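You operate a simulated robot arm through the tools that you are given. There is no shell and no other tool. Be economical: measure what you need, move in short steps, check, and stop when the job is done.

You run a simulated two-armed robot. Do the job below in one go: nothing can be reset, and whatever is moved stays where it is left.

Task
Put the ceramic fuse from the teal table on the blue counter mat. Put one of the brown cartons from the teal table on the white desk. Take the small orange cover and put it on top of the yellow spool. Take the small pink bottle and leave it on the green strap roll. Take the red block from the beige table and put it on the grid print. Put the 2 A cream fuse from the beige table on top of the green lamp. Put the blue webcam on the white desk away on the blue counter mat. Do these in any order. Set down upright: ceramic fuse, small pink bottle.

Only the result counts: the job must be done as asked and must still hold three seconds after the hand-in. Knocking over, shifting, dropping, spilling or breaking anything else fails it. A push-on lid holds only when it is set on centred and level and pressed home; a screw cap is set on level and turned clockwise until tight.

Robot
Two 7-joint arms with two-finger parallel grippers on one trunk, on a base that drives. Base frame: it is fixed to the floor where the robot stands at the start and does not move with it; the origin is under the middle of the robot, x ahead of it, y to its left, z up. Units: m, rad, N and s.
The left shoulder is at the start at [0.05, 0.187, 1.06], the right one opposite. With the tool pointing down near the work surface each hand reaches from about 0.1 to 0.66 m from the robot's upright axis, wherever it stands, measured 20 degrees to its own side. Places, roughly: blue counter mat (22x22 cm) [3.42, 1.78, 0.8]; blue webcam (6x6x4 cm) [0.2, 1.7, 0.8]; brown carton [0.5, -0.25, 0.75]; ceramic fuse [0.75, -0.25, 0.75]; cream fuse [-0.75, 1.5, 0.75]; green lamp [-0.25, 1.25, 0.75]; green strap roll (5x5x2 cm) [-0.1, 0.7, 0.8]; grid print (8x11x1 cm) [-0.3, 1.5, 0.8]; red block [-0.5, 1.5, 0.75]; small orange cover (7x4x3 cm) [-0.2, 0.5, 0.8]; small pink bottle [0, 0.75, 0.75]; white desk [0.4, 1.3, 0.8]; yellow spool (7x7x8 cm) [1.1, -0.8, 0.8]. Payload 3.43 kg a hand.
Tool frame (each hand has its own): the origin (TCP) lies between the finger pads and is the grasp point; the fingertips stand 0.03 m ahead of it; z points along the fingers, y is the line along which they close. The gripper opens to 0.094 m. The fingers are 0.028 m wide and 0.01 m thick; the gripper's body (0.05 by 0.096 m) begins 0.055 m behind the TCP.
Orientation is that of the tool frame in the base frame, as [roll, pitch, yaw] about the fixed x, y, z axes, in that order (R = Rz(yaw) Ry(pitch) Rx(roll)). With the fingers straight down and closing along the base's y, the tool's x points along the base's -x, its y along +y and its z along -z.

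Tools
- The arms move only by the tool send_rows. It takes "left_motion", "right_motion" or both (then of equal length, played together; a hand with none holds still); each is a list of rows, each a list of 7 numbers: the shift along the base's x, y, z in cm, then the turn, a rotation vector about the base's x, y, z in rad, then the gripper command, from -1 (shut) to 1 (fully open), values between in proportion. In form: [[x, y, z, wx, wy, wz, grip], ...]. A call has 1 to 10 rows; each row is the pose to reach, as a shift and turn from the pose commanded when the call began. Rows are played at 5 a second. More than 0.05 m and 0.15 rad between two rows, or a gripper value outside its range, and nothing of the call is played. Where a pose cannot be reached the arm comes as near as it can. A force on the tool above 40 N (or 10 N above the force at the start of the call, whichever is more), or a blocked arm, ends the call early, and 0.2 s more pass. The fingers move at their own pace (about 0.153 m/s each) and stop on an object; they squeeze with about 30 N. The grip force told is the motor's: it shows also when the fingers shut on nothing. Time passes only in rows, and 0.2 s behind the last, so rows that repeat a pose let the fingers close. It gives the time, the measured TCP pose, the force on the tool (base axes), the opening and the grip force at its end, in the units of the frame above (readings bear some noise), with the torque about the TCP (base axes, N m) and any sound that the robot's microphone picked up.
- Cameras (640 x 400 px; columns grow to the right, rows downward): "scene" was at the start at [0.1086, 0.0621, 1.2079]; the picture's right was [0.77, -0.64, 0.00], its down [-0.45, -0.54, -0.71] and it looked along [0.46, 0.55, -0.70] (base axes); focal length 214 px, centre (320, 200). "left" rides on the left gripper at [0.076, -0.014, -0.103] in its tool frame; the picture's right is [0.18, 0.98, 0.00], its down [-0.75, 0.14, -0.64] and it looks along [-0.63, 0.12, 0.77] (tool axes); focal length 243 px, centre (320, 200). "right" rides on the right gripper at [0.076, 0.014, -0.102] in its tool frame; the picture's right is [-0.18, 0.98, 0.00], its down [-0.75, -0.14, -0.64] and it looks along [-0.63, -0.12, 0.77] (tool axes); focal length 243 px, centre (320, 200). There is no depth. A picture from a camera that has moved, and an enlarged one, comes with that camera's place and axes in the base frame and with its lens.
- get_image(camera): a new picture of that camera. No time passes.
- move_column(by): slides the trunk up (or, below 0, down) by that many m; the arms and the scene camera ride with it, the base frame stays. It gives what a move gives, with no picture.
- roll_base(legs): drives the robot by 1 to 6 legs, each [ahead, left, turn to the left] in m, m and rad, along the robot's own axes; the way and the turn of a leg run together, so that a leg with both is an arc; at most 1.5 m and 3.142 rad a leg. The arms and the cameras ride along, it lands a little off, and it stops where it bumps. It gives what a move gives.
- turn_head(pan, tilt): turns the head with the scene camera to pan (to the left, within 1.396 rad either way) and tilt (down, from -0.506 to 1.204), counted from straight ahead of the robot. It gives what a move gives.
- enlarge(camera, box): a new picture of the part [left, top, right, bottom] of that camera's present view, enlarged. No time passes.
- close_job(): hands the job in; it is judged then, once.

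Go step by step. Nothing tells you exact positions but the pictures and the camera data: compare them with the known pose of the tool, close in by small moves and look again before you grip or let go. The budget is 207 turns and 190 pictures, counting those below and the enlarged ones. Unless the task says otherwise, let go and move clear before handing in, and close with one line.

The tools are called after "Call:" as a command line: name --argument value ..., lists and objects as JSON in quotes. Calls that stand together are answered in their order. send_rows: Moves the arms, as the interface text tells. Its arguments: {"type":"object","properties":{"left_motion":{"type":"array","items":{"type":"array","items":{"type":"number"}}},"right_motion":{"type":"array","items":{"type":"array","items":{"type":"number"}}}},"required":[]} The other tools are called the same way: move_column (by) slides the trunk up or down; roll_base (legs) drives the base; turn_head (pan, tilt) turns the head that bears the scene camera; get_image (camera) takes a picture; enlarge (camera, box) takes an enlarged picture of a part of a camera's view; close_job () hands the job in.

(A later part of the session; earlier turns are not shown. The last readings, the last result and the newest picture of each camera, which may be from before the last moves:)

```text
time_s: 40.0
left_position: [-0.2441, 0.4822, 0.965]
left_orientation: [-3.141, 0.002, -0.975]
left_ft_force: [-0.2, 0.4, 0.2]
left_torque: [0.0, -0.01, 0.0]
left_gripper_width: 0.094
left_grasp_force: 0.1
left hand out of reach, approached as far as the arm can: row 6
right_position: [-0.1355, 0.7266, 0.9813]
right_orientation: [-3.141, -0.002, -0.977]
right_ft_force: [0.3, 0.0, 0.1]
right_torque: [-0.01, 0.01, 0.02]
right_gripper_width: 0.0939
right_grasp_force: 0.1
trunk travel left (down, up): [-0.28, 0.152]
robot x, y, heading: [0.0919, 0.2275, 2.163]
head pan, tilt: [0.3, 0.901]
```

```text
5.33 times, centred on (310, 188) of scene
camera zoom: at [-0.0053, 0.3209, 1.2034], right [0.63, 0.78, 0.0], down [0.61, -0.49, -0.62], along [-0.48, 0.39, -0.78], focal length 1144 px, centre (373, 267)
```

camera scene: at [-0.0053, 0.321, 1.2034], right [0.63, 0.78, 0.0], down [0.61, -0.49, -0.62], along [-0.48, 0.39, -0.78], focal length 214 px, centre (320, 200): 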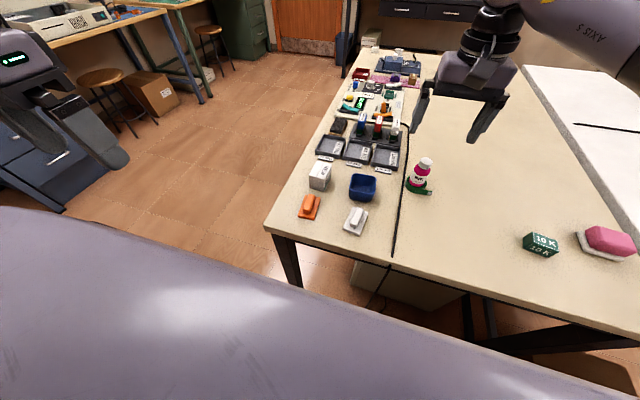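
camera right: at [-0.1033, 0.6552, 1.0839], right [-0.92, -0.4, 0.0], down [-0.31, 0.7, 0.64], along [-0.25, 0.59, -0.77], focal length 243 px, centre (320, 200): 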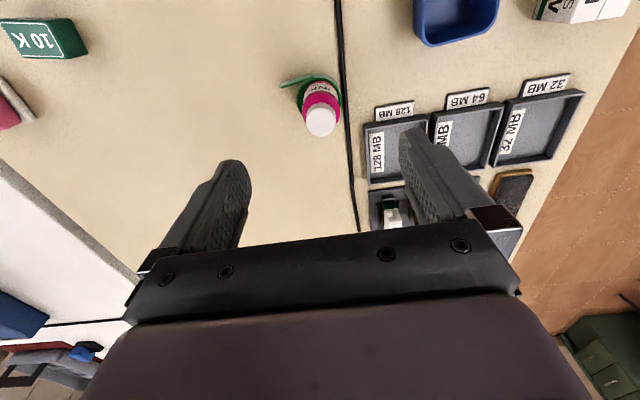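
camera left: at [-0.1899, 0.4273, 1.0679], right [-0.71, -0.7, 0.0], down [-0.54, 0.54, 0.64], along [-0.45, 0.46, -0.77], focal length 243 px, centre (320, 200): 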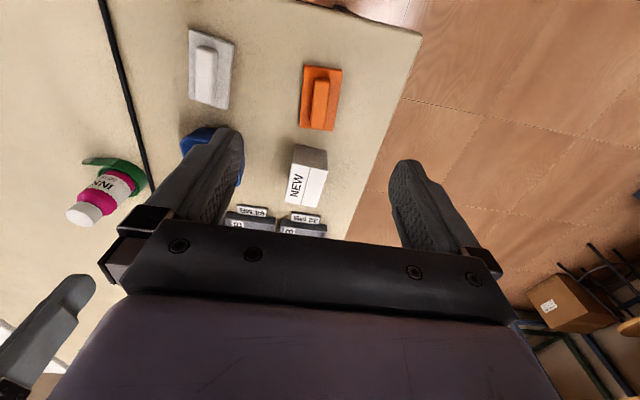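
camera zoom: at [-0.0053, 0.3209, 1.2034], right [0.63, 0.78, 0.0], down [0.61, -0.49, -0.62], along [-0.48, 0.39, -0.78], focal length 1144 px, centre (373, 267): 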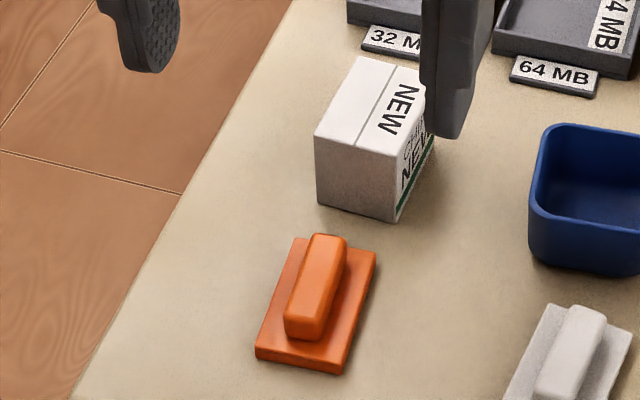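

The cover's ridge at (-0.246,0.482) is aligned with the fingers. Descend to grip the ridge.

Call:
send_rows --left_motion '[[-0.2, 0, -4, 0, 0, 0, 0.3], [-0.2, 0, -8, 0, 0, 0, 0.3], [-0.2, 0, -11, 0, 0, 0, 0.3], [-0.2, 0, -12.2, 0, 0, 0, 0.3], [-0.2, 0, -12.2, 0, 0, 0, 0.3]]'

Call:
enlarge --camera "scene" --box '[270, 150, 350, 225]'

Call:
get_image --camera "left"

```text
time_s: 41.1
left_position: [-0.2605, 0.4638, 0.8516]
left_orientation: [-3.14, 0.0, -0.975]
left_ft_force: [0.0, 0.7, 0.6]
left_torque: [0.01, 0.0, -0.03]
left_gripper_width: 0.0613
left_grasp_force: 0.2
left hand out of reach, approached as far as the arm can: row 2, 3, 4, 5
right_position: [-0.1345, 0.7272, 0.9812]
right_orientation: [3.141, -0.001, -0.978]
right_ft_force: [1.5, 0.1, -0.4]
right_torque: [0.0, 0.0, 0.0]
right_gripper_width: 0.0937
right_grasp_force: 0.1
trunk travel left (down, up): [-0.28, 0.152]
robot x, y, heading: [0.087, 0.2262, 2.163]
head pan, tilt: [0.3, 0.901]
```

```text
5.33 times, centred on (310, 188) of scene
camera zoom: at [-0.0053, 0.321, 1.2033], right [0.63, 0.78, 0.0], down [0.61, -0.49, -0.62], along [-0.48, 0.39, -0.78], focal length 1144 px, centre (373, 267)
```

zoom: 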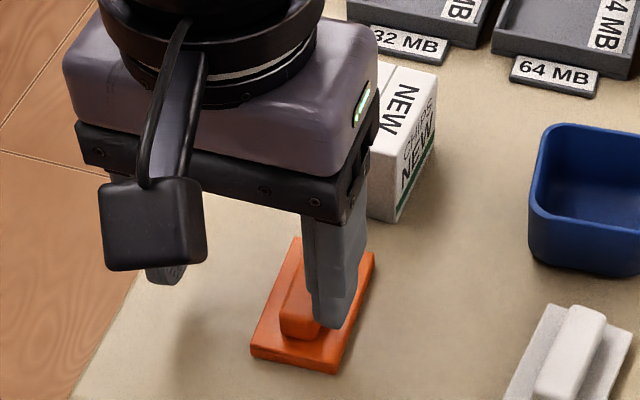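

```text
153 pictures are left
camera left: at [-0.2048, 0.4078, 0.9561], right [-0.71, -0.7, 0.0], down [-0.54, 0.54, 0.64], along [-0.45, 0.46, -0.77], focal length 243 px, centre (320, 200)
```

left: 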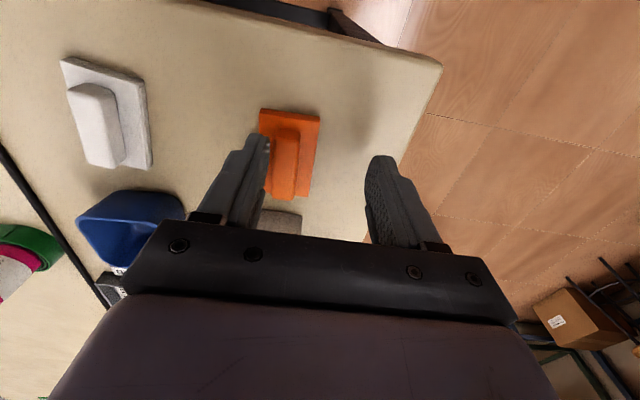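

The left arm is too folded here. I'll raise it, back the base up by 0.12 m, and retry.

Call:
send_rows --left_motion '[[0, 0, 4, 0, 0, 0, 0.3], [0, 0, 8, 0, 0, 0, 0.3], [0, 0, 12, 0, 0, 0, 0.3]]'

Call:
roll_base --legs '[[-0.13, 0, 0]]'

```text
time_s: 42.0
left_position: [-0.2597, 0.4637, 0.9735]
left_orientation: [-3.141, 0.001, -0.976]
left_ft_force: [-0.2, -0.1, 0.6]
left_torque: [0.01, 0.0, -0.02]
left_gripper_width: 0.0612
left_grasp_force: 0.1
right_position: [-0.1356, 0.7254, 0.9808]
right_orientation: [-3.141, -0.002, -0.977]
right_ft_force: [0.8, -0.1, 0.8]
right_torque: [-0.03, -0.01, 0.0]
right_gripper_width: 0.0937
right_grasp_force: 0.2
trunk travel left (down, up): [-0.28, 0.152]
robot x, y, heading: [0.089, 0.2267, 2.169]
head pan, tilt: [0.3, 0.901]
```

```text
time_s: 43.2
left_position: [-0.1868, 0.3548, 0.9734]
left_orientation: [3.14, 0.001, -0.973]
left_ft_force: [0.1, -0.6, 0.9]
left_torque: [0.01, 0.01, 0.01]
left_gripper_width: 0.061
left_grasp_force: 0.1
right_position: [-0.0617, 0.6194, 0.9814]
right_orientation: [-3.141, 0.002, -0.978]
right_ft_force: [-0.3, 0.5, 0.4]
right_torque: [0.02, 0.01, 0.0]
right_gripper_width: 0.094
right_grasp_force: 0.0
trunk travel left (down, up): [-0.28, 0.152]
robot x, y, heading: [0.1618, 0.1208, 2.166]
head pan, tilt: [0.3, 0.901]
```

Call:
send_rows --left_motion '[[-2, 4.3, 0, 0, 0, 0, 0.3], [-4, 8.6, 0, 0, 0, 0, 0.3], [-5.9, 12.7, 0, 0, 0, 0, 0.3], [-5.9, 12.7, -4, 0, 0, 0, 0.3], [-5.9, 12.7, -8, 0, 0, 0, 0.3], [-5.9, 12.7, -11, 0, 0, 0, 0.3], [-5.9, 12.7, -11, 0, 0, 0, 0.3]]'

Call:
get_image --camera "left"

Call:
get_image --camera "scene"

```text
time_s: 44.8
left_position: [-0.2668, 0.4044, 0.8898]
left_orientation: [-3.14, 0.002, -0.975]
left_ft_force: [0.2, 0.2, -0.3]
left_torque: [0.02, -0.01, 0.04]
left_gripper_width: 0.0612
left_grasp_force: 0.0
left hand out of reach, approached as far as the arm can: row 2, 3, 4, 5, 6, 7
right_position: [-0.0614, 0.6191, 0.9809]
right_orientation: [-3.141, -0.003, -0.976]
right_ft_force: [-0.1, 0.3, -0.1]
right_torque: [-0.05, 0.0, 0.01]
right_gripper_width: 0.094
right_grasp_force: 0.1
trunk travel left (down, up): [-0.28, 0.152]
robot x, y, heading: [0.1585, 0.1184, 2.164]
head pan, tilt: [0.3, 0.901]
```

```text
152 pictures are left
camera left: at [-0.212, 0.3492, 0.9921], right [-0.71, -0.7, 0.0], down [-0.54, 0.54, 0.64], along [-0.45, 0.46, -0.77], focal length 243 px, centre (320, 200)
```

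left: 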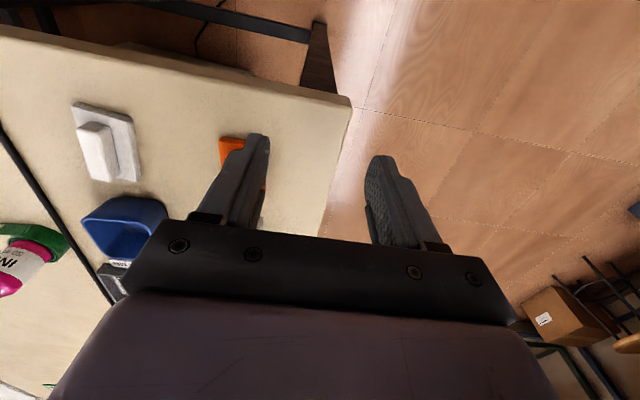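

```text
151 pictures are left
camera scene: at [0.0674, 0.2133, 1.2034], right [0.63, 0.78, 0.0], down [0.61, -0.49, -0.62], along [-0.48, 0.39, -0.78], focal length 214 px, centre (320, 200)
```

scene: 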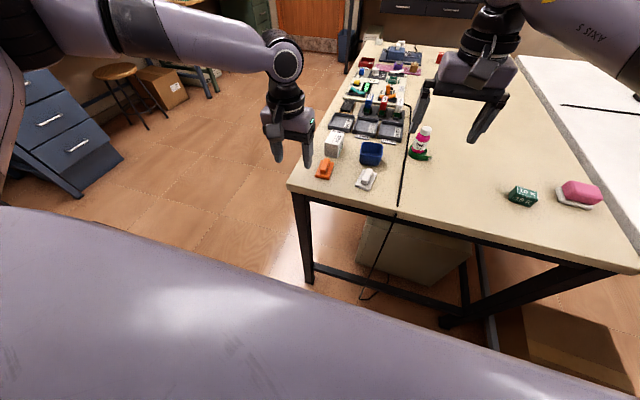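

Left arm's reach seems limited toward the middle; I'll lift it and slide the base right so the cover is more on its own side.

Call:
send_rows --left_motion '[[0, 0, 4, 0, 0, 0, 0.3], [0, 0, 8, 0, 0, 0, 0.3], [0, 0, 10, 0, 0, 0, 0.3]]'

Call:
roll_base --legs '[[0.04, -0.12, 0]]'

Call:
get_image --camera "scene"

```text
time_s: 45.6
left_position: [-0.265, 0.4037, 0.9895]
left_orientation: [3.14, 0.0, -0.975]
left_ft_force: [0.0, 0.7, 0.4]
left_torque: [0.02, -0.03, 0.0]
left_gripper_width: 0.0611
left_grasp_force: 0.1
right_position: [-0.0628, 0.6186, 0.9819]
right_orientation: [-3.141, -0.001, -0.976]
right_ft_force: [-0.1, 1.5, 0.2]
right_torque: [-0.01, 0.02, -0.03]
right_gripper_width: 0.0944
right_grasp_force: 0.0
trunk travel left (down, up): [-0.28, 0.152]
robot x, y, heading: [0.1617, 0.1193, 2.164]
head pan, tilt: [0.3, 0.901]
```

```text
time_s: 47.3
left_position: [-0.1883, 0.5032, 0.989]
left_orientation: [-3.14, 0.0, -0.973]
left_ft_force: [0.1, -0.1, -0.3]
left_torque: [-0.02, -0.02, 0.01]
left_gripper_width: 0.0611
left_grasp_force: 0.1
right_position: [0.0143, 0.7197, 0.9815]
right_orientation: [3.141, -0.002, -0.974]
right_ft_force: [-0.1, 0.6, -0.4]
right_torque: [0.0, 0.03, -0.04]
right_gripper_width: 0.0942
right_grasp_force: 0.1
trunk travel left (down, up): [-0.28, 0.152]
robot x, y, heading: [0.2384, 0.2202, 2.169]
head pan, tilt: [0.3, 0.901]
```

```text
150 pictures are left
camera scene: at [0.1439, 0.3134, 1.2033], right [0.63, 0.78, 0.0], down [0.61, -0.49, -0.62], along [-0.48, 0.39, -0.78], focal length 214 px, centre (320, 200)
```

scene: 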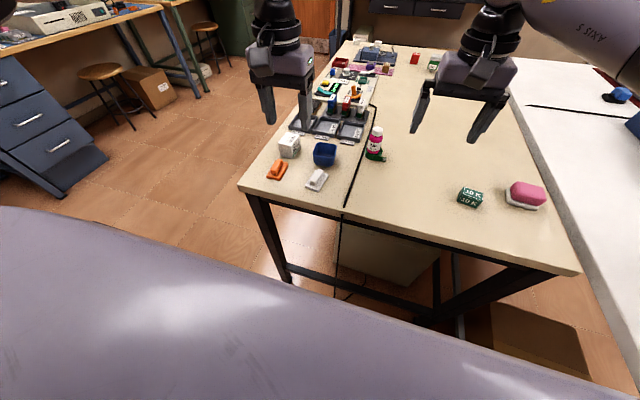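

Call:
send_rows --left_motion '[[-3, -1, 0, 0, 0, 0, 0.3], [-5.8, -2.1, 0, 0, 0, 0, 0.3], [-5.8, -2.1, -4, 0, 0, 0, 0.3], [-5.8, -2.1, -8, 0, 0, 0, 0.3], [-5.8, -2.1, -8, 0, 0, 0, 0.3]]'

Call:
get_image --camera "left"

```text
time_s: 48.5
left_position: [-0.2479, 0.4811, 0.907]
left_orientation: [-3.14, 0.001, -0.975]
left_ft_force: [0.3, -0.3, -0.1]
left_torque: [0.02, 0.02, 0.03]
left_gripper_width: 0.0612
left_grasp_force: 0.0
right_position: [0.0139, 0.7196, 0.9815]
right_orientation: [3.141, 0.0, -0.975]
right_ft_force: [-0.4, 0.1, 0.3]
right_torque: [0.0, 0.0, 0.01]
right_gripper_width: 0.0938
right_grasp_force: 0.0
trunk travel left (down, up): [-0.28, 0.152]
robot x, y, heading: [0.2392, 0.2216, 2.168]
head pan, tilt: [0.3, 0.901]
```

```text
149 pictures are left
camera left: at [-0.1925, 0.4262, 1.011], right [-0.71, -0.7, 0.0], down [-0.54, 0.54, 0.64], along [-0.45, 0.46, -0.77], focal length 243 px, centre (320, 200)
```

left: 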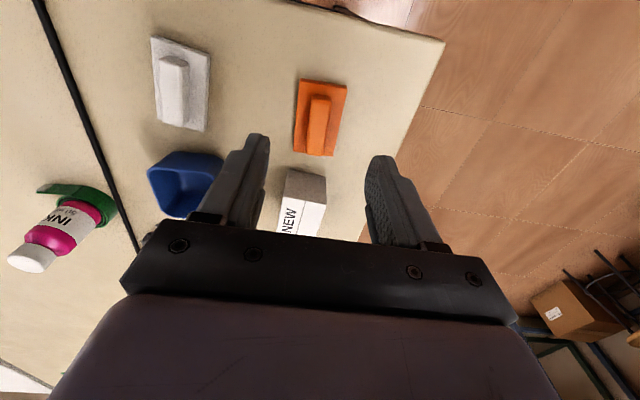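

Call:
send_rows --left_motion '[[0.1, 0, -3, 0, 0, 0, 0.1], [0.1, 0, -5, 0, 0, 0, 0.1], [0.1, 0, -6.4, 0, 0, 0, 0.1], [0.1, 0, -6.4, 0, 0, 0, 0.1]]'

Call:
enlarge --camera "scene" --box '[240, 130, 320, 190]'

Call:
get_image --camera "left"

```text
time_s: 49.5
left_position: [-0.2451, 0.4821, 0.8445]
left_orientation: [-3.141, 0.001, -0.974]
left_ft_force: [0.3, 0.7, 0.3]
left_torque: [0.02, -0.05, -0.03]
left_gripper_width: 0.0517
left_grasp_force: 0.0
right_position: [0.0133, 0.7186, 0.9811]
right_orientation: [-3.142, -0.004, -0.974]
right_ft_force: [0.2, -0.1, -0.4]
right_torque: [-0.01, 0.03, 0.05]
right_gripper_width: 0.0943
right_grasp_force: 0.0
trunk travel left (down, up): [-0.28, 0.152]
robot x, y, heading: [0.2395, 0.22, 2.169]
head pan, tilt: [0.3, 0.901]
```

```text
6.67 times, centred on (280, 160) of scene
camera zoom: at [0.1437, 0.3132, 1.2034], right [0.63, 0.78, 0.0], down [0.61, -0.49, -0.62], along [-0.48, 0.39, -0.78], focal length 1430 px, centre (587, 467)
```

zoom: 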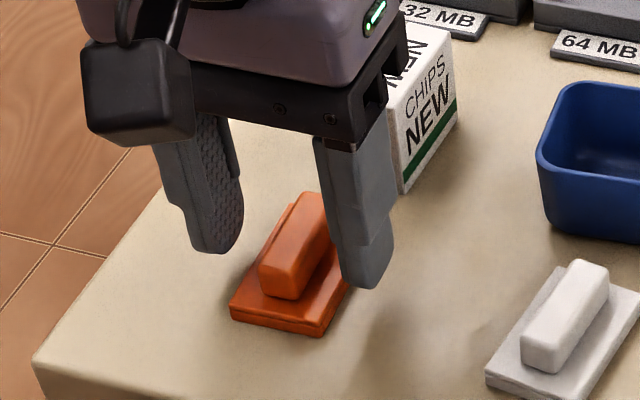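

```text
147 pictures are left
camera left: at [-0.1915, 0.427, 0.948], right [-0.71, -0.7, 0.0], down [-0.54, 0.54, 0.64], along [-0.45, 0.46, -0.77], focal length 243 px, centre (320, 200)
```

left: 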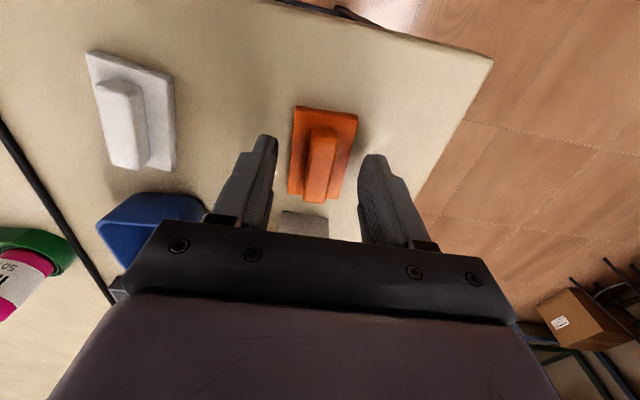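

Call:
send_rows --left_motion '[[0.2, -0.4, -0.2, 0, 0, 0, 0.1], [0.2, -0.4, -0.2, 0, 0, 0, -1], [0.2, -0.4, -0.2, 0, 0, 0, -1], [0.2, -0.4, -0.2, 0, 0, 0, -1]]'

Call:
get_image --camera "left"

```text
time_s: 50.5
left_position: [-0.2445, 0.4776, 0.8428]
left_orientation: [3.141, 0.002, -0.974]
left_ft_force: [-0.1, 0.3, 0.7]
left_torque: [0.01, 0.01, 0.04]
left_gripper_width: 0.0143
left_grasp_force: 30.7
right_position: [0.0143, 0.7188, 0.9802]
right_orientation: [-3.141, -0.002, -0.976]
right_ft_force: [1.0, 0.3, -0.1]
right_torque: [0.02, 0.01, -0.02]
right_gripper_width: 0.094
right_grasp_force: 0.0
trunk travel left (down, up): [-0.28, 0.152]
robot x, y, heading: [0.2387, 0.2197, 2.169]
head pan, tilt: [0.3, 0.901]
```

```text
146 pictures are left
camera left: at [-0.1893, 0.423, 0.9465], right [-0.71, -0.7, 0.0], down [-0.54, 0.54, 0.64], along [-0.45, 0.46, -0.77], focal length 243 px, centre (320, 200)
```

left: 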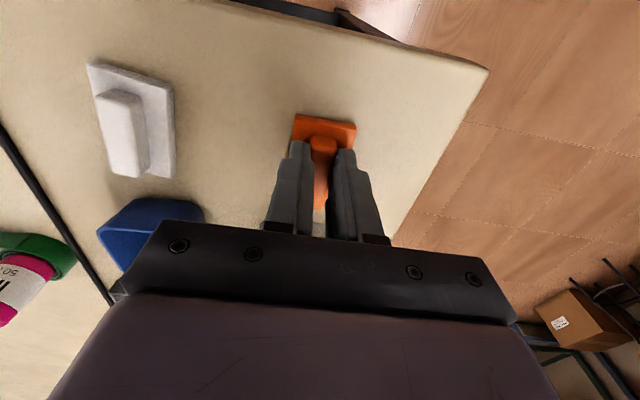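

Cover is gripped. Lift it, raise the trunk, and turn left to face the teal table.

Call:
send_rows --left_motion '[[0, 0, 4, 0, 0, 0, -1], [0, 0, 8, 0, 0, 0, -1], [0, 0, 12, 0, 0, 0, -1], [0, 0, 15, 0, 0, 0, -1]]' --right_motion '[[0, 0, 1, 0, 0, 0, 1], [0, 0, 3, 0, 0, 0, 1], [0, 0, 5, 0, 0, 0, 1], [0, 0, 6, 0, 0, 0, 1]]'

Call:
move_column --by 0.14

Call:
roll_base --legs '[[0, 0, 3.14]]'

Call:
turn_head --pan 0.0 --tilt 0.8

Call:
get_image --camera "scene"

```text
time_s: 51.5
left_position: [-0.2434, 0.4789, 0.9931]
left_orientation: [-3.141, 0.001, -0.974]
left_ft_force: [-0.1, 0.0, -0.1]
left_torque: [0.04, 0.02, 0.01]
left_gripper_width: 0.0143
left_grasp_force: 29.7
right_position: [0.0142, 0.7182, 1.0419]
right_orientation: [3.141, -0.002, -0.975]
right_ft_force: [0.4, 0.4, -0.8]
right_torque: [0.0, 0.0, 0.0]
right_gripper_width: 0.094
right_grasp_force: 0.1
trunk travel left (down, up): [-0.28, 0.152]
robot x, y, heading: [0.2399, 0.2153, 2.166]
head pan, tilt: [0.3, 0.901]
```

```text
time_s: 53.2
left_position: [-0.2439, 0.478, 1.1335]
left_orientation: [3.141, 0.001, -0.973]
left_ft_force: [0.1, 0.3, 0.3]
left_torque: [-0.02, -0.04, -0.03]
left_gripper_width: 0.0143
left_grasp_force: 29.3
right_position: [0.0136, 0.7198, 1.1801]
right_orientation: [3.14, -0.004, -0.975]
right_ft_force: [-0.8, -0.3, -1.2]
right_torque: [-0.03, 0.05, 0.0]
right_gripper_width: 0.094
right_grasp_force: 0.0
trunk travel left (down, up): [-0.42, 0.012]
robot x, y, heading: [0.2383, 0.2175, 2.167]
head pan, tilt: [0.3, 0.901]
```

```text
time_s: 61.0
left_position: [0.7192, -0.0424, 1.1319]
left_orientation: [3.142, 0.002, 2.167]
left_ft_force: [0.4, 0.4, 0.2]
left_torque: [-0.01, -0.02, 0.0]
left_gripper_width: 0.0143
left_grasp_force: 30.2
right_position: [0.462, -0.2826, 1.1815]
right_orientation: [3.141, -0.002, 2.166]
right_ft_force: [-0.7, 0.8, -0.3]
right_torque: [0.02, -0.02, -0.01]
right_gripper_width: 0.0939
right_grasp_force: 0.1
trunk travel left (down, up): [-0.42, 0.012]
robot x, y, heading: [0.2372, 0.2176, -0.975]
head pan, tilt: [0.3, 0.901]
```

```text
time_s: 61.8
left_position: [0.7196, -0.0419, 1.1331]
left_orientation: [3.14, 0.003, 2.167]
left_ft_force: [-0.7, -0.6, 0.4]
left_torque: [-0.02, -0.01, -0.02]
left_gripper_width: 0.0141
left_grasp_force: 30.2
right_position: [0.462, -0.2822, 1.1806]
right_orientation: [3.141, -0.003, 2.165]
right_ft_force: [-0.8, 0.6, -0.4]
right_torque: [-0.05, 0.0, -0.04]
right_gripper_width: 0.094
right_grasp_force: 0.0
trunk travel left (down, up): [-0.42, 0.012]
robot x, y, heading: [0.2373, 0.2198, -0.979]
head pan, tilt: [0.0, 0.799]
```

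```text
145 pictures are left
camera scene: at [0.3135, 0.1025, 1.3512], right [-0.83, -0.56, 0.0], down [-0.4, 0.59, -0.7], along [0.39, -0.58, -0.72], focal length 214 px, centre (320, 200)
```

scene: 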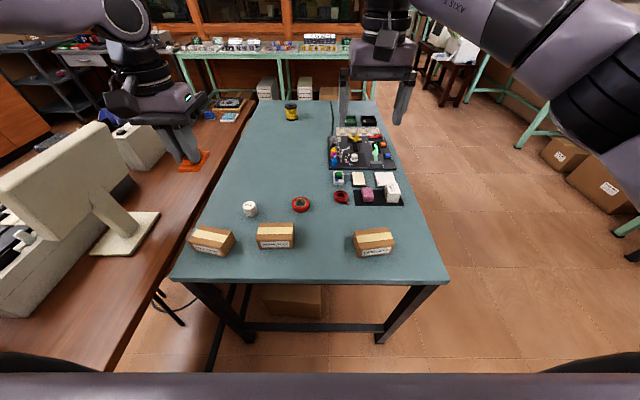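

Great view of the teal table: cartons at its near edge, fuse behind them, spool near the far edge. Zoom in on details.

Call:
enlarge --camera "scene" --box '[180, 180, 420, 280]'

Call:
enlarge --camera "scene" --box '[250, 80, 410, 180]'

Call:
get_image --camera "right"

```text
2.67 times, centred on (300, 230) of scene
camera zoom: at [0.3135, 0.1025, 1.3512], right [-0.83, -0.56, 0.0], down [-0.4, 0.59, -0.7], along [0.39, -0.58, -0.72], focal length 572 px, centre (373, 120)
```

zoom: 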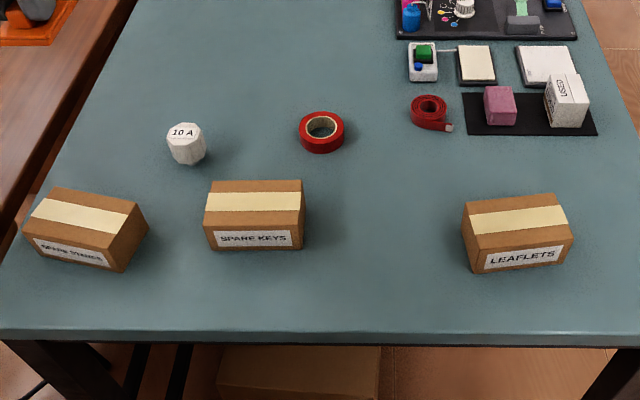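

```text
4.00 times, centred on (330, 130) of scene
camera zoom: at [0.3135, 0.1025, 1.3512], right [-0.83, -0.56, 0.0], down [-0.4, 0.59, -0.7], along [0.39, -0.58, -0.72], focal length 858 px, centre (280, 480)
```

zoom: 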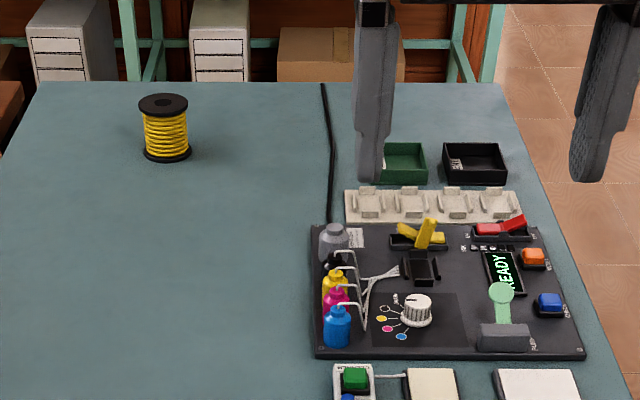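

```text
142 pictures are left
camera right: at [0.4316, -0.2123, 1.2834], right [0.92, 0.4, 0.0], down [0.31, -0.7, 0.64], along [0.26, -0.59, -0.77], focal length 243 px, centre (320, 200)
```

right: 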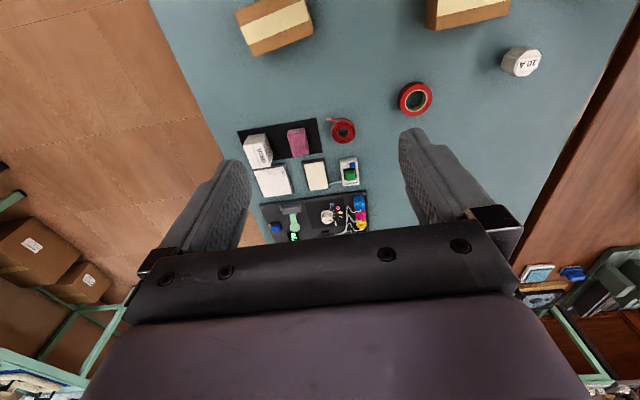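

Table height checks at 0.80. The LEAFLETS carton at (0.381,-0.265) is the best for the right hand; I'll lower the trunk, and rotate the wrist 90° while moving above it.

Call:
move_column --by -0.14

Call:
send_rows --right_motion '[[-1, 0, 0, 0, 0, -0.15, 1], [-2, 0.2, 0, 0, 0, -0.3, 1], [-3, 0.4, 0, 0, 0, -0.45, 1], [-4, 0.6, 0, 0, 0, -0.6, 1], [-5, 0.8, 0, 0, 0, -0.75, 1], [-6, 1, 0, 0, 0, -0.9, 1], [-7, 1.3, 0, 0, 0, -1.05, 1], [-8, 1.5, 0, 0, 0, -1.2, 1], [-8.1, 1.7, 0, 0, 0, -1.35, 1], [-8.1, 1.7, 0, 0, 0, -1.48, 1]]'

Call:
get_image --camera "right"

Call:
enlarge --camera "scene" --box '[300, 180, 460, 280]'

```text
time_s: 63.4
left_position: [0.7201, -0.0426, 0.9928]
left_orientation: [3.14, 0.001, 2.167]
left_ft_force: [-0.2, 0.7, 0.1]
left_torque: [0.0, -0.03, 0.0]
left_gripper_width: 0.0145
left_grasp_force: 29.9
right_position: [0.4611, -0.2821, 1.041]
right_orientation: [3.141, -0.002, 2.165]
right_ft_force: [-0.3, -0.6, 0.3]
right_torque: [0.02, -0.03, -0.02]
right_gripper_width: 0.0939
right_grasp_force: 0.1
trunk travel left (down, up): [-0.28, 0.152]
robot x, y, heading: [0.2351, 0.2149, -0.975]
head pan, tilt: [0.0, 0.799]
```

```text
time_s: 65.6
left_position: [0.7199, -0.0422, 0.9936]
left_orientation: [-3.141, 0.001, 2.17]
left_ft_force: [0.1, -0.3, 0.0]
left_torque: [-0.01, -0.02, -0.01]
left_gripper_width: 0.014
left_grasp_force: 30.2
right_position: [0.3797, -0.2656, 1.042]
right_orientation: [-3.141, -0.001, 0.683]
right_ft_force: [-0.2, 0.1, 0.9]
right_torque: [-0.01, 0.0, -0.04]
right_gripper_width: 0.0938
right_grasp_force: 0.1
trunk travel left (down, up): [-0.28, 0.152]
robot x, y, heading: [0.236, 0.2173, -0.979]
head pan, tilt: [0.0, 0.799]
```

```text
141 pictures are left
camera right: at [0.4495, -0.2291, 1.1435], right [0.48, -0.88, 0.0], down [-0.67, -0.37, 0.64], along [-0.56, -0.31, -0.77], focal length 243 px, centre (320, 200)
```

right: 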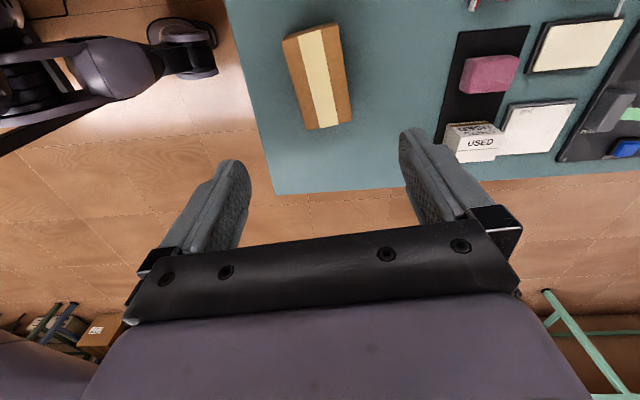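

```text
4.00 times, centred on (380, 230) of scene
camera zoom: at [0.3134, 0.1025, 1.2113], right [-0.83, -0.56, 0.0], down [-0.4, 0.59, -0.7], along [0.39, -0.58, -0.72], focal length 858 px, centre (80, 80)
```

zoom: 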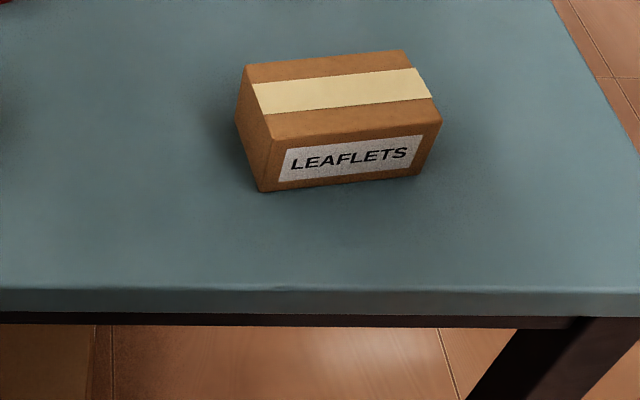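

Fingers are well aligned with the carton. Descend and grip.

Call:
send_rows --right_motion '[[0.3, 0.1, -5, 0, 0, 0.01, 1], [0.3, 0.1, -10, 0, 0, 0.01, 1], [0.3, 0.1, -15, 0, 0, 0.01, 1], [0.3, 0.1, -18, 0, 0, 0.01, 1], [0.3, 0.1, -20.3, 0, 0, 0.01, 1], [0.3, 0.1, -20.3, 0, 0, 0.01, 1], [0.3, 0.1, -20.3, 0, 0, 0.01, -1], [0.3, 0.1, -20.3, 0, 0, 0.01, -1], [0.3, 0.1, -20.3, 0, 0, 0.01, -1]]'

Call:
get_image --camera "scene"

```text
time_s: 67.6
left_position: [0.7199, -0.0423, 0.9928]
left_orientation: [-3.141, 0.001, 2.169]
left_ft_force: [-0.5, 0.7, -1.3]
left_torque: [-0.03, -0.02, 0.04]
left_gripper_width: 0.0141
left_grasp_force: 29.9
right_position: [0.3827, -0.2635, 0.8379]
right_orientation: [3.141, -0.002, 0.697]
right_ft_force: [-0.3, 0.1, 0.0]
right_torque: [0.03, -0.02, -0.01]
right_gripper_width: 0.0644
right_grasp_force: 29.9
trunk travel left (down, up): [-0.28, 0.152]
robot x, y, heading: [0.239, 0.2177, -0.977]
head pan, tilt: [0.0, 0.799]
```

```text
139 pictures are left
camera scene: at [0.3135, 0.1023, 1.2112], right [-0.83, -0.56, 0.0], down [-0.4, 0.59, -0.7], along [0.39, -0.58, -0.72], focal length 214 px, centre (320, 200)
```

scene: 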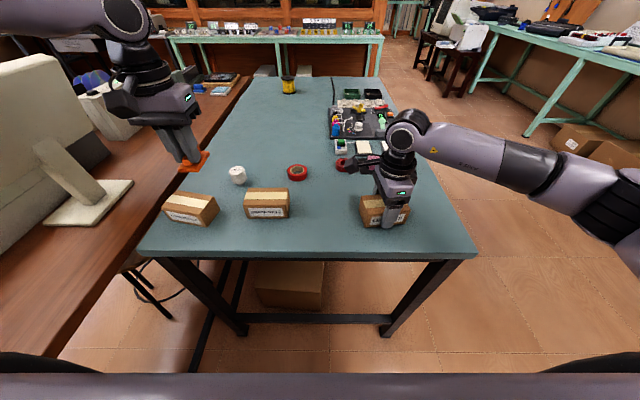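

Carton gripped. Lift it, raise the trunk, and turn right (over open floor) to face the white desk.

Call:
send_rows --right_motion '[[0, 0, 5, 0, 0, 0, -1], [0, 0, 10, 0, 0, 0, -1], [0, 0, 15, 0, 0, 0, -1], [0, 0, 17, 0, 0, 0, -1], [0, 0, 17, 0, 0, 0, -1]]'

Call:
move_column --by 0.15

Call:
roll_base --legs '[[0, 0, -2.0], [0, 0, -1.93]]'

Call:
turn_head --pan -0.4 --tilt 0.7

Call:
get_image --camera "scene"

```text
time_s: 68.8
left_position: [0.7204, -0.0418, 0.9922]
left_orientation: [-3.141, -0.001, 2.167]
left_ft_force: [-0.5, -0.2, -0.3]
left_torque: [-0.01, -0.03, -0.02]
left_gripper_width: 0.0145
left_grasp_force: 29.9
right_position: [0.384, -0.2646, 1.0079]
right_orientation: [-3.14, -0.001, 0.696]
right_ft_force: [-0.2, 0.3, -2.6]
right_torque: [-0.02, 0.02, 0.02]
right_gripper_width: 0.0647
right_grasp_force: 29.7
trunk travel left (down, up): [-0.28, 0.152]
robot x, y, heading: [0.2418, 0.2184, -0.974]
head pan, tilt: [0.0, 0.799]
```

```text
time_s: 70.6
left_position: [0.7201, -0.0423, 1.1425]
left_orientation: [-3.141, 0.0, 2.168]
left_ft_force: [0.6, 0.4, -0.4]
left_torque: [-0.02, 0.01, 0.0]
left_gripper_width: 0.0145
left_grasp_force: 29.5
right_position: [0.3838, -0.2654, 1.1574]
right_orientation: [3.141, -0.001, 0.695]
right_ft_force: [1.5, -0.4, -2.7]
right_torque: [0.0, 0.0, -0.02]
right_gripper_width: 0.0642
right_grasp_force: 30.3
trunk travel left (down, up): [-0.43, 0.002]
robot x, y, heading: [0.2405, 0.2194, -0.978]
head pan, tilt: [0.0, 0.799]
```

```text
time_s: 80.4
left_position: [0.0891, 0.7452, 1.1427]
left_orientation: [3.141, -0.001, -1.776]
left_ft_force: [0.6, -0.7, 0.3]
left_torque: [0.01, -0.03, 0.01]
left_gripper_width: 0.0145
left_grasp_force: 29.5
right_position: [0.4829, 0.659, 1.1578]
right_orientation: [3.142, -0.002, 3.037]
right_ft_force: [0.3, 0.1, -2.6]
right_torque: [-0.01, 0.0, -0.03]
right_gripper_width: 0.0639
right_grasp_force: 30.4
trunk travel left (down, up): [-0.43, 0.002]
robot x, y, heading: [0.2372, 0.215, 1.362]
head pan, tilt: [0.0, 0.799]
```

```text
time_s: 81.3
left_position: [0.0886, 0.7458, 1.1434]
left_orientation: [3.141, 0.001, -1.776]
left_ft_force: [0.4, 1.2, -0.6]
left_torque: [0.0, -0.02, 0.02]
left_gripper_width: 0.0146
left_grasp_force: 30.1
right_position: [0.4834, 0.6597, 1.1586]
right_orientation: [3.141, -0.002, 3.037]
right_ft_force: [-0.1, -0.1, -2.1]
right_torque: [0.03, 0.02, 0.0]
right_gripper_width: 0.0643
right_grasp_force: 30.3
trunk travel left (down, up): [-0.43, 0.002]
robot x, y, heading: [0.2379, 0.2144, 1.365]
head pan, tilt: [-0.4, 0.7]
```

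```text
138 pictures are left
camera scene: at [0.2957, 0.3449, 1.3695], right [0.82, -0.57, 0.0], down [-0.37, -0.53, -0.76], along [0.43, 0.63, -0.64], focal length 214 px, centre (320, 200)
```

scene: 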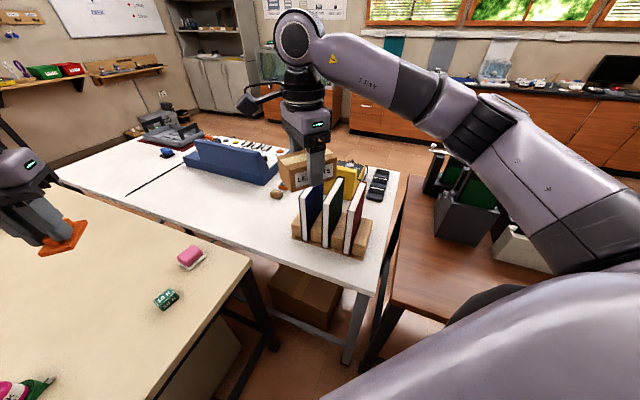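

Placing the carton here would swing my forearm through the books, so I'll place it later from the desk's other end. First the cover: I'll go around the teal table's open side to its far end.

Call:
roll_base --legs '[[0, 0, 0.8], [0, 0.76, 0], [-1.0, 0, 0]]'

Call:
turn_head --pan -1.39 --tilt 0.6

Call:
get_image --camera "scene"

```text
time_s: 95.3
left_position: [-0.3125, -0.7789, 1.1436]
left_orientation: [-3.141, -0.001, -0.987]
left_ft_force: [0.1, 0.2, 0.3]
left_torque: [-0.02, -0.01, 0.0]
left_gripper_width: 0.0143
left_grasp_force: 29.9
right_position: [0.0269, -0.5609, 1.1577]
right_orientation: [-3.141, -0.002, -2.457]
right_ft_force: [-0.3, -0.9, -2.3]
right_torque: [-0.03, -0.03, 0.03]
right_gripper_width: 0.064
right_grasp_force: 30.2
trunk travel left (down, up): [-0.43, 0.002]
robot x, y, heading: [0.1652, -1.0424, 2.151]
head pan, tilt: [-0.4, 0.7]
```

```text
time_s: 96.5
left_position: [-0.3116, -0.7795, 1.1437]
left_orientation: [-3.141, 0.0, -0.985]
left_ft_force: [0.2, 0.6, -0.5]
left_torque: [0.0, 0.0, 0.0]
left_gripper_width: 0.0142
left_grasp_force: 30.2
right_position: [0.027, -0.5598, 1.1563]
right_orientation: [3.141, -0.001, -2.457]
right_ft_force: [-0.4, 0.2, -2.5]
right_torque: [-0.01, -0.02, -0.04]
right_gripper_width: 0.0643
right_grasp_force: 30.0
trunk travel left (down, up): [-0.43, 0.002]
robot x, y, heading: [0.1621, -1.0468, 2.148]
head pan, tilt: [-1.389, 0.6]
```

```text
137 pictures are left
camera scene: at [0.1958, -0.9347, 1.3781], right [0.69, -0.72, 0.0], down [-0.41, -0.39, -0.82], along [0.59, 0.57, -0.57], focal length 214 px, centre (320, 200)
```

scene: 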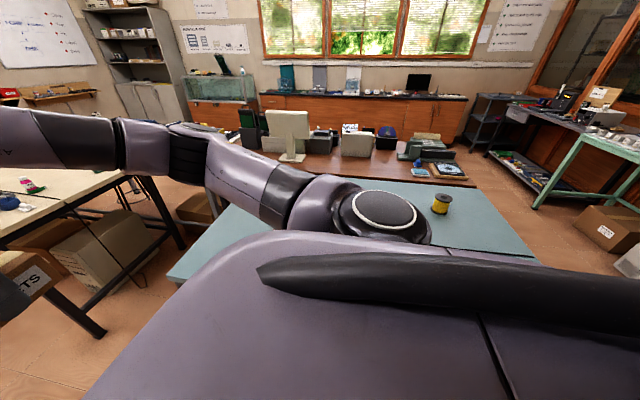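

Path clear. Spool at about (1.10,-0.79). Back up past the far edge and slide right behind it.

Call:
roll_base --legs '[[-0.98, 0, 0.018], [0, -1.08, 0]]'

Call:
turn_head --pan 0.2 --tilt 0.8

Call:
get_image --camera "scene"

```text
time_s: 111.0
left_position: [1.1208, -0.9747, 1.1429]
left_orientation: [-3.141, -0.001, -0.964]
left_ft_force: [0.5, -0.9, 0.7]
left_torque: [0.04, -0.04, 0.01]
left_gripper_width: 0.0146
left_grasp_force: 29.7
right_position: [1.4537, -0.7486, 1.158]
right_orientation: [3.14, -0.003, -2.438]
right_ft_force: [0.7, 0.4, -2.4]
right_torque: [0.01, 0.01, -0.03]
right_gripper_width: 0.064
right_grasp_force: 30.1
trunk travel left (down, up): [-0.43, 0.002]
robot x, y, heading: [1.6047, -1.2304, 2.178]
head pan, tilt: [-1.389, 0.6]
```

```text
time_s: 112.7
left_position: [1.1202, -0.9745, 1.1437]
left_orientation: [3.141, -0.001, -0.966]
left_ft_force: [0.2, -0.5, -0.2]
left_torque: [0.03, -0.02, 0.01]
left_gripper_width: 0.0144
left_grasp_force: 30.2
right_position: [1.4539, -0.7495, 1.1576]
right_orientation: [3.141, -0.001, -2.436]
right_ft_force: [0.5, 0.4, -2.2]
right_torque: [0.06, 0.02, 0.01]
right_gripper_width: 0.0642
right_grasp_force: 29.5
trunk travel left (down, up): [-0.43, 0.002]
robot x, y, heading: [1.6049, -1.2288, 2.178]
head pan, tilt: [0.201, 0.799]
```

```text
136 pictures are left
camera scene: at [1.5106, -1.1262, 1.3612], right [0.69, 0.72, 0.0], down [0.52, -0.5, -0.7], along [-0.5, 0.48, -0.72], focal length 214 px, centre (320, 200)
```

scene: 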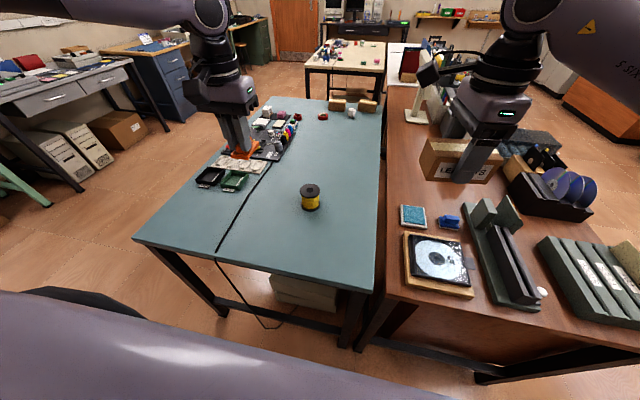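

Spool ahead-left. Nudge forward/right and lower the trunk, then inspect.

Call:
roll_base --legs '[[0.055, -0.06, -0.01]]'

Call:
enlarge --camera "scene" --box '[270, 160, 334, 220]'

Call:
enlarge --camera "scene" --box '[200, 110, 280, 190]'

```text
time_s: 113.8
left_position: [1.1395, -0.8899, 1.1424]
left_orientation: [3.142, 0.0, -0.977]
left_ft_force: [0.2, 0.2, 0.8]
left_torque: [-0.02, 0.01, 0.03]
left_gripper_width: 0.0145
left_grasp_force: 29.8
right_position: [1.476, -0.6675, 1.1575]
right_orientation: [3.142, -0.002, -2.447]
right_ft_force: [0.1, -0.3, -2.3]
right_torque: [-0.04, 0.03, -0.01]
right_gripper_width: 0.0642
right_grasp_force: 30.1
trunk travel left (down, up): [-0.43, 0.002]
robot x, y, heading: [1.6231, -1.1517, 2.169]
head pan, tilt: [0.201, 0.799]
```

```text
6.67 times, centred on (302, 190) of scene
camera zoom: at [1.5298, -1.0459, 1.3612], right [0.7, 0.71, 0.0], down [0.51, -0.5, -0.7], along [-0.5, 0.49, -0.72], focal length 1430 px, centre (440, 267)
```

zoom: 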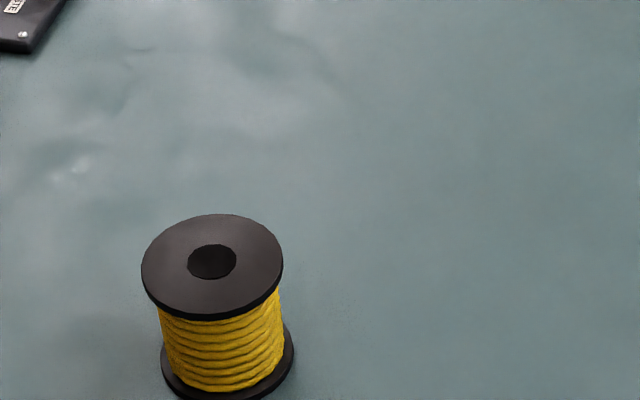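

```text
5.00 times, centred on (240, 150) of scene
camera zoom: at [1.5298, -1.0459, 1.3612], right [0.7, 0.71, 0.0], down [0.51, -0.5, -0.7], along [-0.5, 0.49, -0.72], focal length 1072 px, centre (720, 450)
```

zoom: 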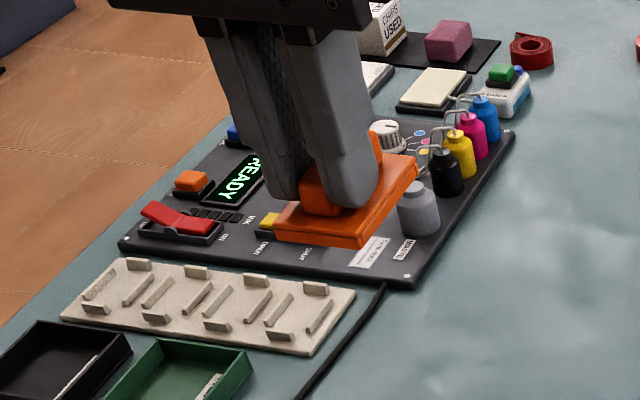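

Spool top centre is about (1.113,-0.792). Lower the trunk and bring the cover above it.

Call:
move_column --by -0.13

Call:
send_rows --left_motion '[[-1, 4, 0, 0, 0, 0, -1], [-2, 8, 0, 0, 0, 0, -1], [-2.4, 9.5, 0, 0, 0, 0, -1], [-2.4, 9.5, 0, 0, 0, 0, -1]]'

Call:
enlarge --camera "scene" --box '[240, 140, 340, 220]'

Call:
get_image --camera "left"

```text
time_s: 115.4
left_position: [1.1407, -0.891, 1.0134]
left_orientation: [-3.141, 0.0, -0.976]
left_ft_force: [0.3, 0.1, 0.3]
left_torque: [0.01, 0.02, -0.01]
left_gripper_width: 0.0145
left_grasp_force: 29.8
right_position: [1.4761, -0.6685, 1.0282]
right_orientation: [3.139, 0.0, -2.447]
right_ft_force: [0.6, 0.2, -2.7]
right_torque: [0.02, -0.04, -0.01]
right_gripper_width: 0.0643
right_grasp_force: 29.7
trunk travel left (down, up): [-0.3, 0.132]
robot x, y, heading: [1.6224, -1.1501, 2.168]
head pan, tilt: [0.201, 0.799]
```

```text
time_s: 116.4
left_position: [1.1202, -0.8454, 1.0091]
left_orientation: [3.14, 0.001, -0.974]
left_ft_force: [0.6, 0.3, 0.2]
left_torque: [0.0, -0.02, 0.0]
left_gripper_width: 0.0143
left_grasp_force: 30.1
left hand out of reach, approached as far as the arm can: row 2, 3, 4
right_position: [1.4761, -0.6681, 1.0276]
right_orientation: [-3.141, -0.002, -2.448]
right_ft_force: [-0.5, -0.3, -2.3]
right_torque: [-0.03, 0.04, 0.01]
right_gripper_width: 0.0645
right_grasp_force: 29.7
trunk travel left (down, up): [-0.3, 0.132]
robot x, y, heading: [1.6224, -1.1509, 2.172]
head pan, tilt: [0.201, 0.799]
```

```text
5.00 times, centred on (290, 180) of scene
camera zoom: at [1.5296, -1.0467, 1.2312], right [0.7, 0.71, 0.0], down [0.51, -0.5, -0.7], along [-0.5, 0.49, -0.72], focal length 1072 px, centre (470, 300)
```

zoom: 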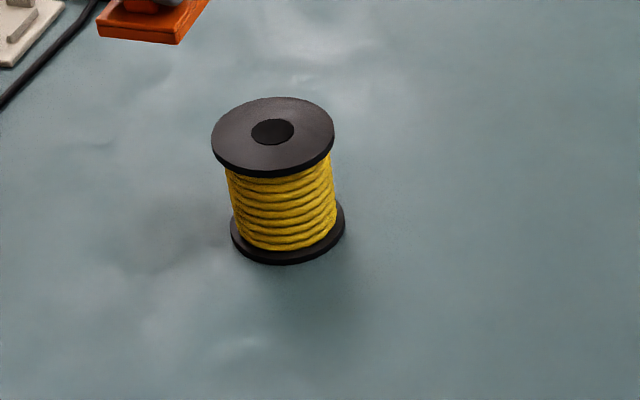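

```text
132 pictures are left
camera left: at [1.1751, -0.9009, 1.1133], right [-0.71, -0.7, 0.0], down [-0.54, 0.54, 0.64], along [-0.45, 0.46, -0.77], focal length 243 px, centre (320, 200)
```

left: 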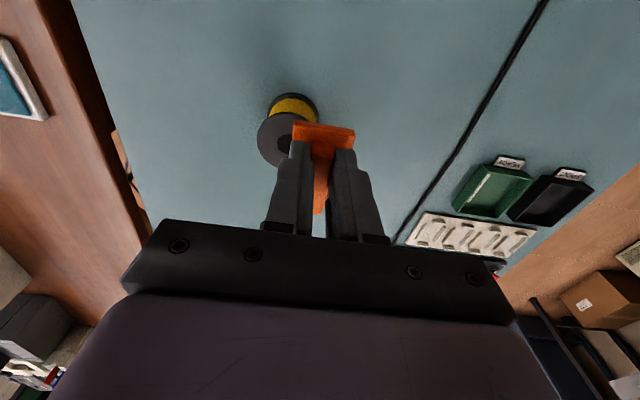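

Left arm is at a limit; I'll rotate the robot clockwise a bit so the spool lies more to the left side, lifting the carton hand for safety.

Call:
send_rows --right_motion '[[0, 0, 4, 0, 0, 0, -1], [0, 0, 8, 0, 0, 0, -1], [0, 0, 10, 0, 0, 0, -1]]'

Call:
roll_base --legs '[[0, 0, -0.3]]'

Call:
get_image --camera "left"

```text
time_s: 117.2
left_position: [1.1204, -0.8455, 1.0109]
left_orientation: [3.142, 0.002, -0.975]
left_ft_force: [-0.2, 0.1, -1.2]
left_torque: [-0.02, 0.0, 0.02]
left_gripper_width: 0.0143
left_grasp_force: 30.0
right_position: [1.4764, -0.6686, 1.1284]
right_orientation: [-3.14, -0.001, -2.447]
right_ft_force: [-0.3, 1.0, -2.7]
right_torque: [0.02, -0.02, -0.02]
right_gripper_width: 0.0643
right_grasp_force: 29.2
trunk travel left (down, up): [-0.3, 0.132]
robot x, y, heading: [1.6252, -1.1511, 2.163]
head pan, tilt: [0.201, 0.799]
```

```text
time_s: 118.6
left_position: [1.2325, -0.7103, 1.0094]
left_orientation: [-3.141, 0.001, -1.273]
left_ft_force: [-0.5, -0.1, -0.4]
left_torque: [0.01, 0.01, 0.0]
left_gripper_width: 0.0142
left_grasp_force: 30.6
right_position: [1.6259, -0.6462, 1.1281]
right_orientation: [3.141, -0.002, -2.745]
right_ft_force: [0.2, 0.0, -2.8]
right_torque: [0.0, -0.02, -0.03]
right_gripper_width: 0.0642
right_grasp_force: 30.1
trunk travel left (down, up): [-0.3, 0.132]
robot x, y, heading: [1.6203, -1.1498, 1.868]
head pan, tilt: [0.201, 0.799]
```

```text
131 pictures are left
camera left: at [1.2687, -0.7805, 1.1134], right [-0.89, -0.46, 0.0], down [-0.36, 0.68, 0.64], along [-0.3, 0.57, -0.77], focal length 243 px, centre (320, 200)
```

left: 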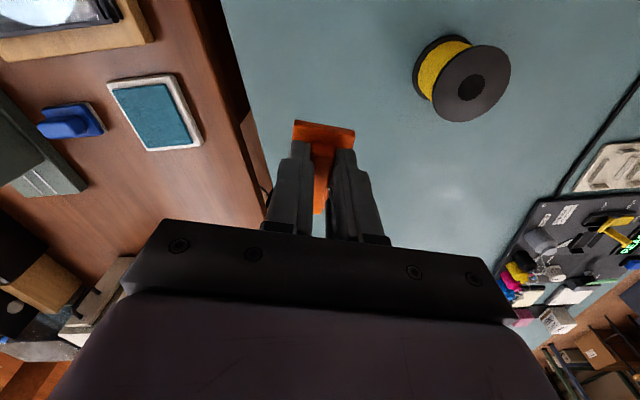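

Call:
send_rows --left_motion '[[-3.5, -2.5, 0, 0, 0, 0, -1], [-7, -5, 0, 0, 0, 0, -1], [-10.5, -7.5, 0, 0, 0, 0, -1], [-12.1, -8.7, 0, 0, 0, 0, -1], [-12.1, -8.7, -3, 0, 0, 0, -1], [-12.1, -8.7, -5.5, 0, 0, 0, -1], [-12.1, -8.7, -5.5, 0, 0, 0, -1]]'

Call:
get_image --camera "left"

Call:
turn_head --pan 0.5 --tilt 0.8

Call:
get_image --camera "scene"

```text
time_s: 120.2
left_position: [1.1129, -0.7999, 0.9551]
left_orientation: [-3.139, 0.001, -1.272]
left_ft_force: [0.3, -0.6, -0.1]
left_torque: [0.03, -0.01, 0.0]
left_gripper_width: 0.0143
left_grasp_force: 30.0
right_position: [1.6248, -0.6458, 1.1267]
right_orientation: [-3.141, -0.001, -2.747]
right_ft_force: [-0.3, 0.4, -2.3]
right_torque: [0.02, 0.0, 0.01]
right_gripper_width: 0.0645
right_grasp_force: 29.4
trunk travel left (down, up): [-0.3, 0.132]
robot x, y, heading: [1.6229, -1.1505, 1.867]
head pan, tilt: [0.201, 0.799]
```

```text
130 pictures are left
camera left: at [1.1482, -0.8676, 1.0583], right [-0.89, -0.46, 0.0], down [-0.36, 0.68, 0.64], along [-0.3, 0.57, -0.77], focal length 243 px, centre (320, 200)
```

left: 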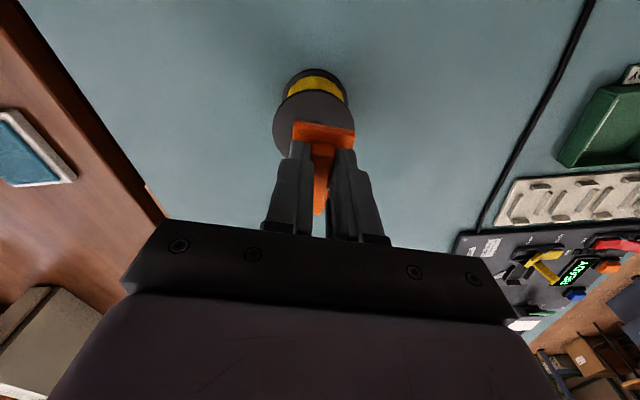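

```text
time_s: 121.0
left_position: [1.1124, -0.7984, 0.9552]
left_orientation: [-3.14, 0.002, -1.273]
left_ft_force: [1.1, -0.3, -0.5]
left_torque: [0.01, 0.0, -0.04]
left_gripper_width: 0.0143
left_grasp_force: 29.8
right_position: [1.6246, -0.6447, 1.1284]
right_orientation: [3.141, -0.003, -2.744]
right_ft_force: [-0.5, -0.3, -2.7]
right_torque: [0.0, 0.0, 0.0]
right_gripper_width: 0.0643
right_grasp_force: 30.2
trunk travel left (down, up): [-0.3, 0.132]
robot x, y, heading: [1.6238, -1.1531, 1.871]
head pan, tilt: [0.499, 0.799]
```

```text
129 pictures are left
camera scene: at [1.5454, -1.0391, 1.2312], right [0.7, 0.71, 0.0], down [0.51, -0.5, -0.7], along [-0.5, 0.49, -0.72], focal length 214 px, centre (320, 200)
```

scene: 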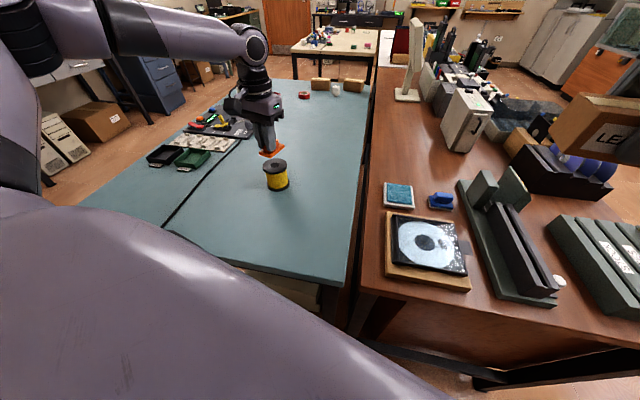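

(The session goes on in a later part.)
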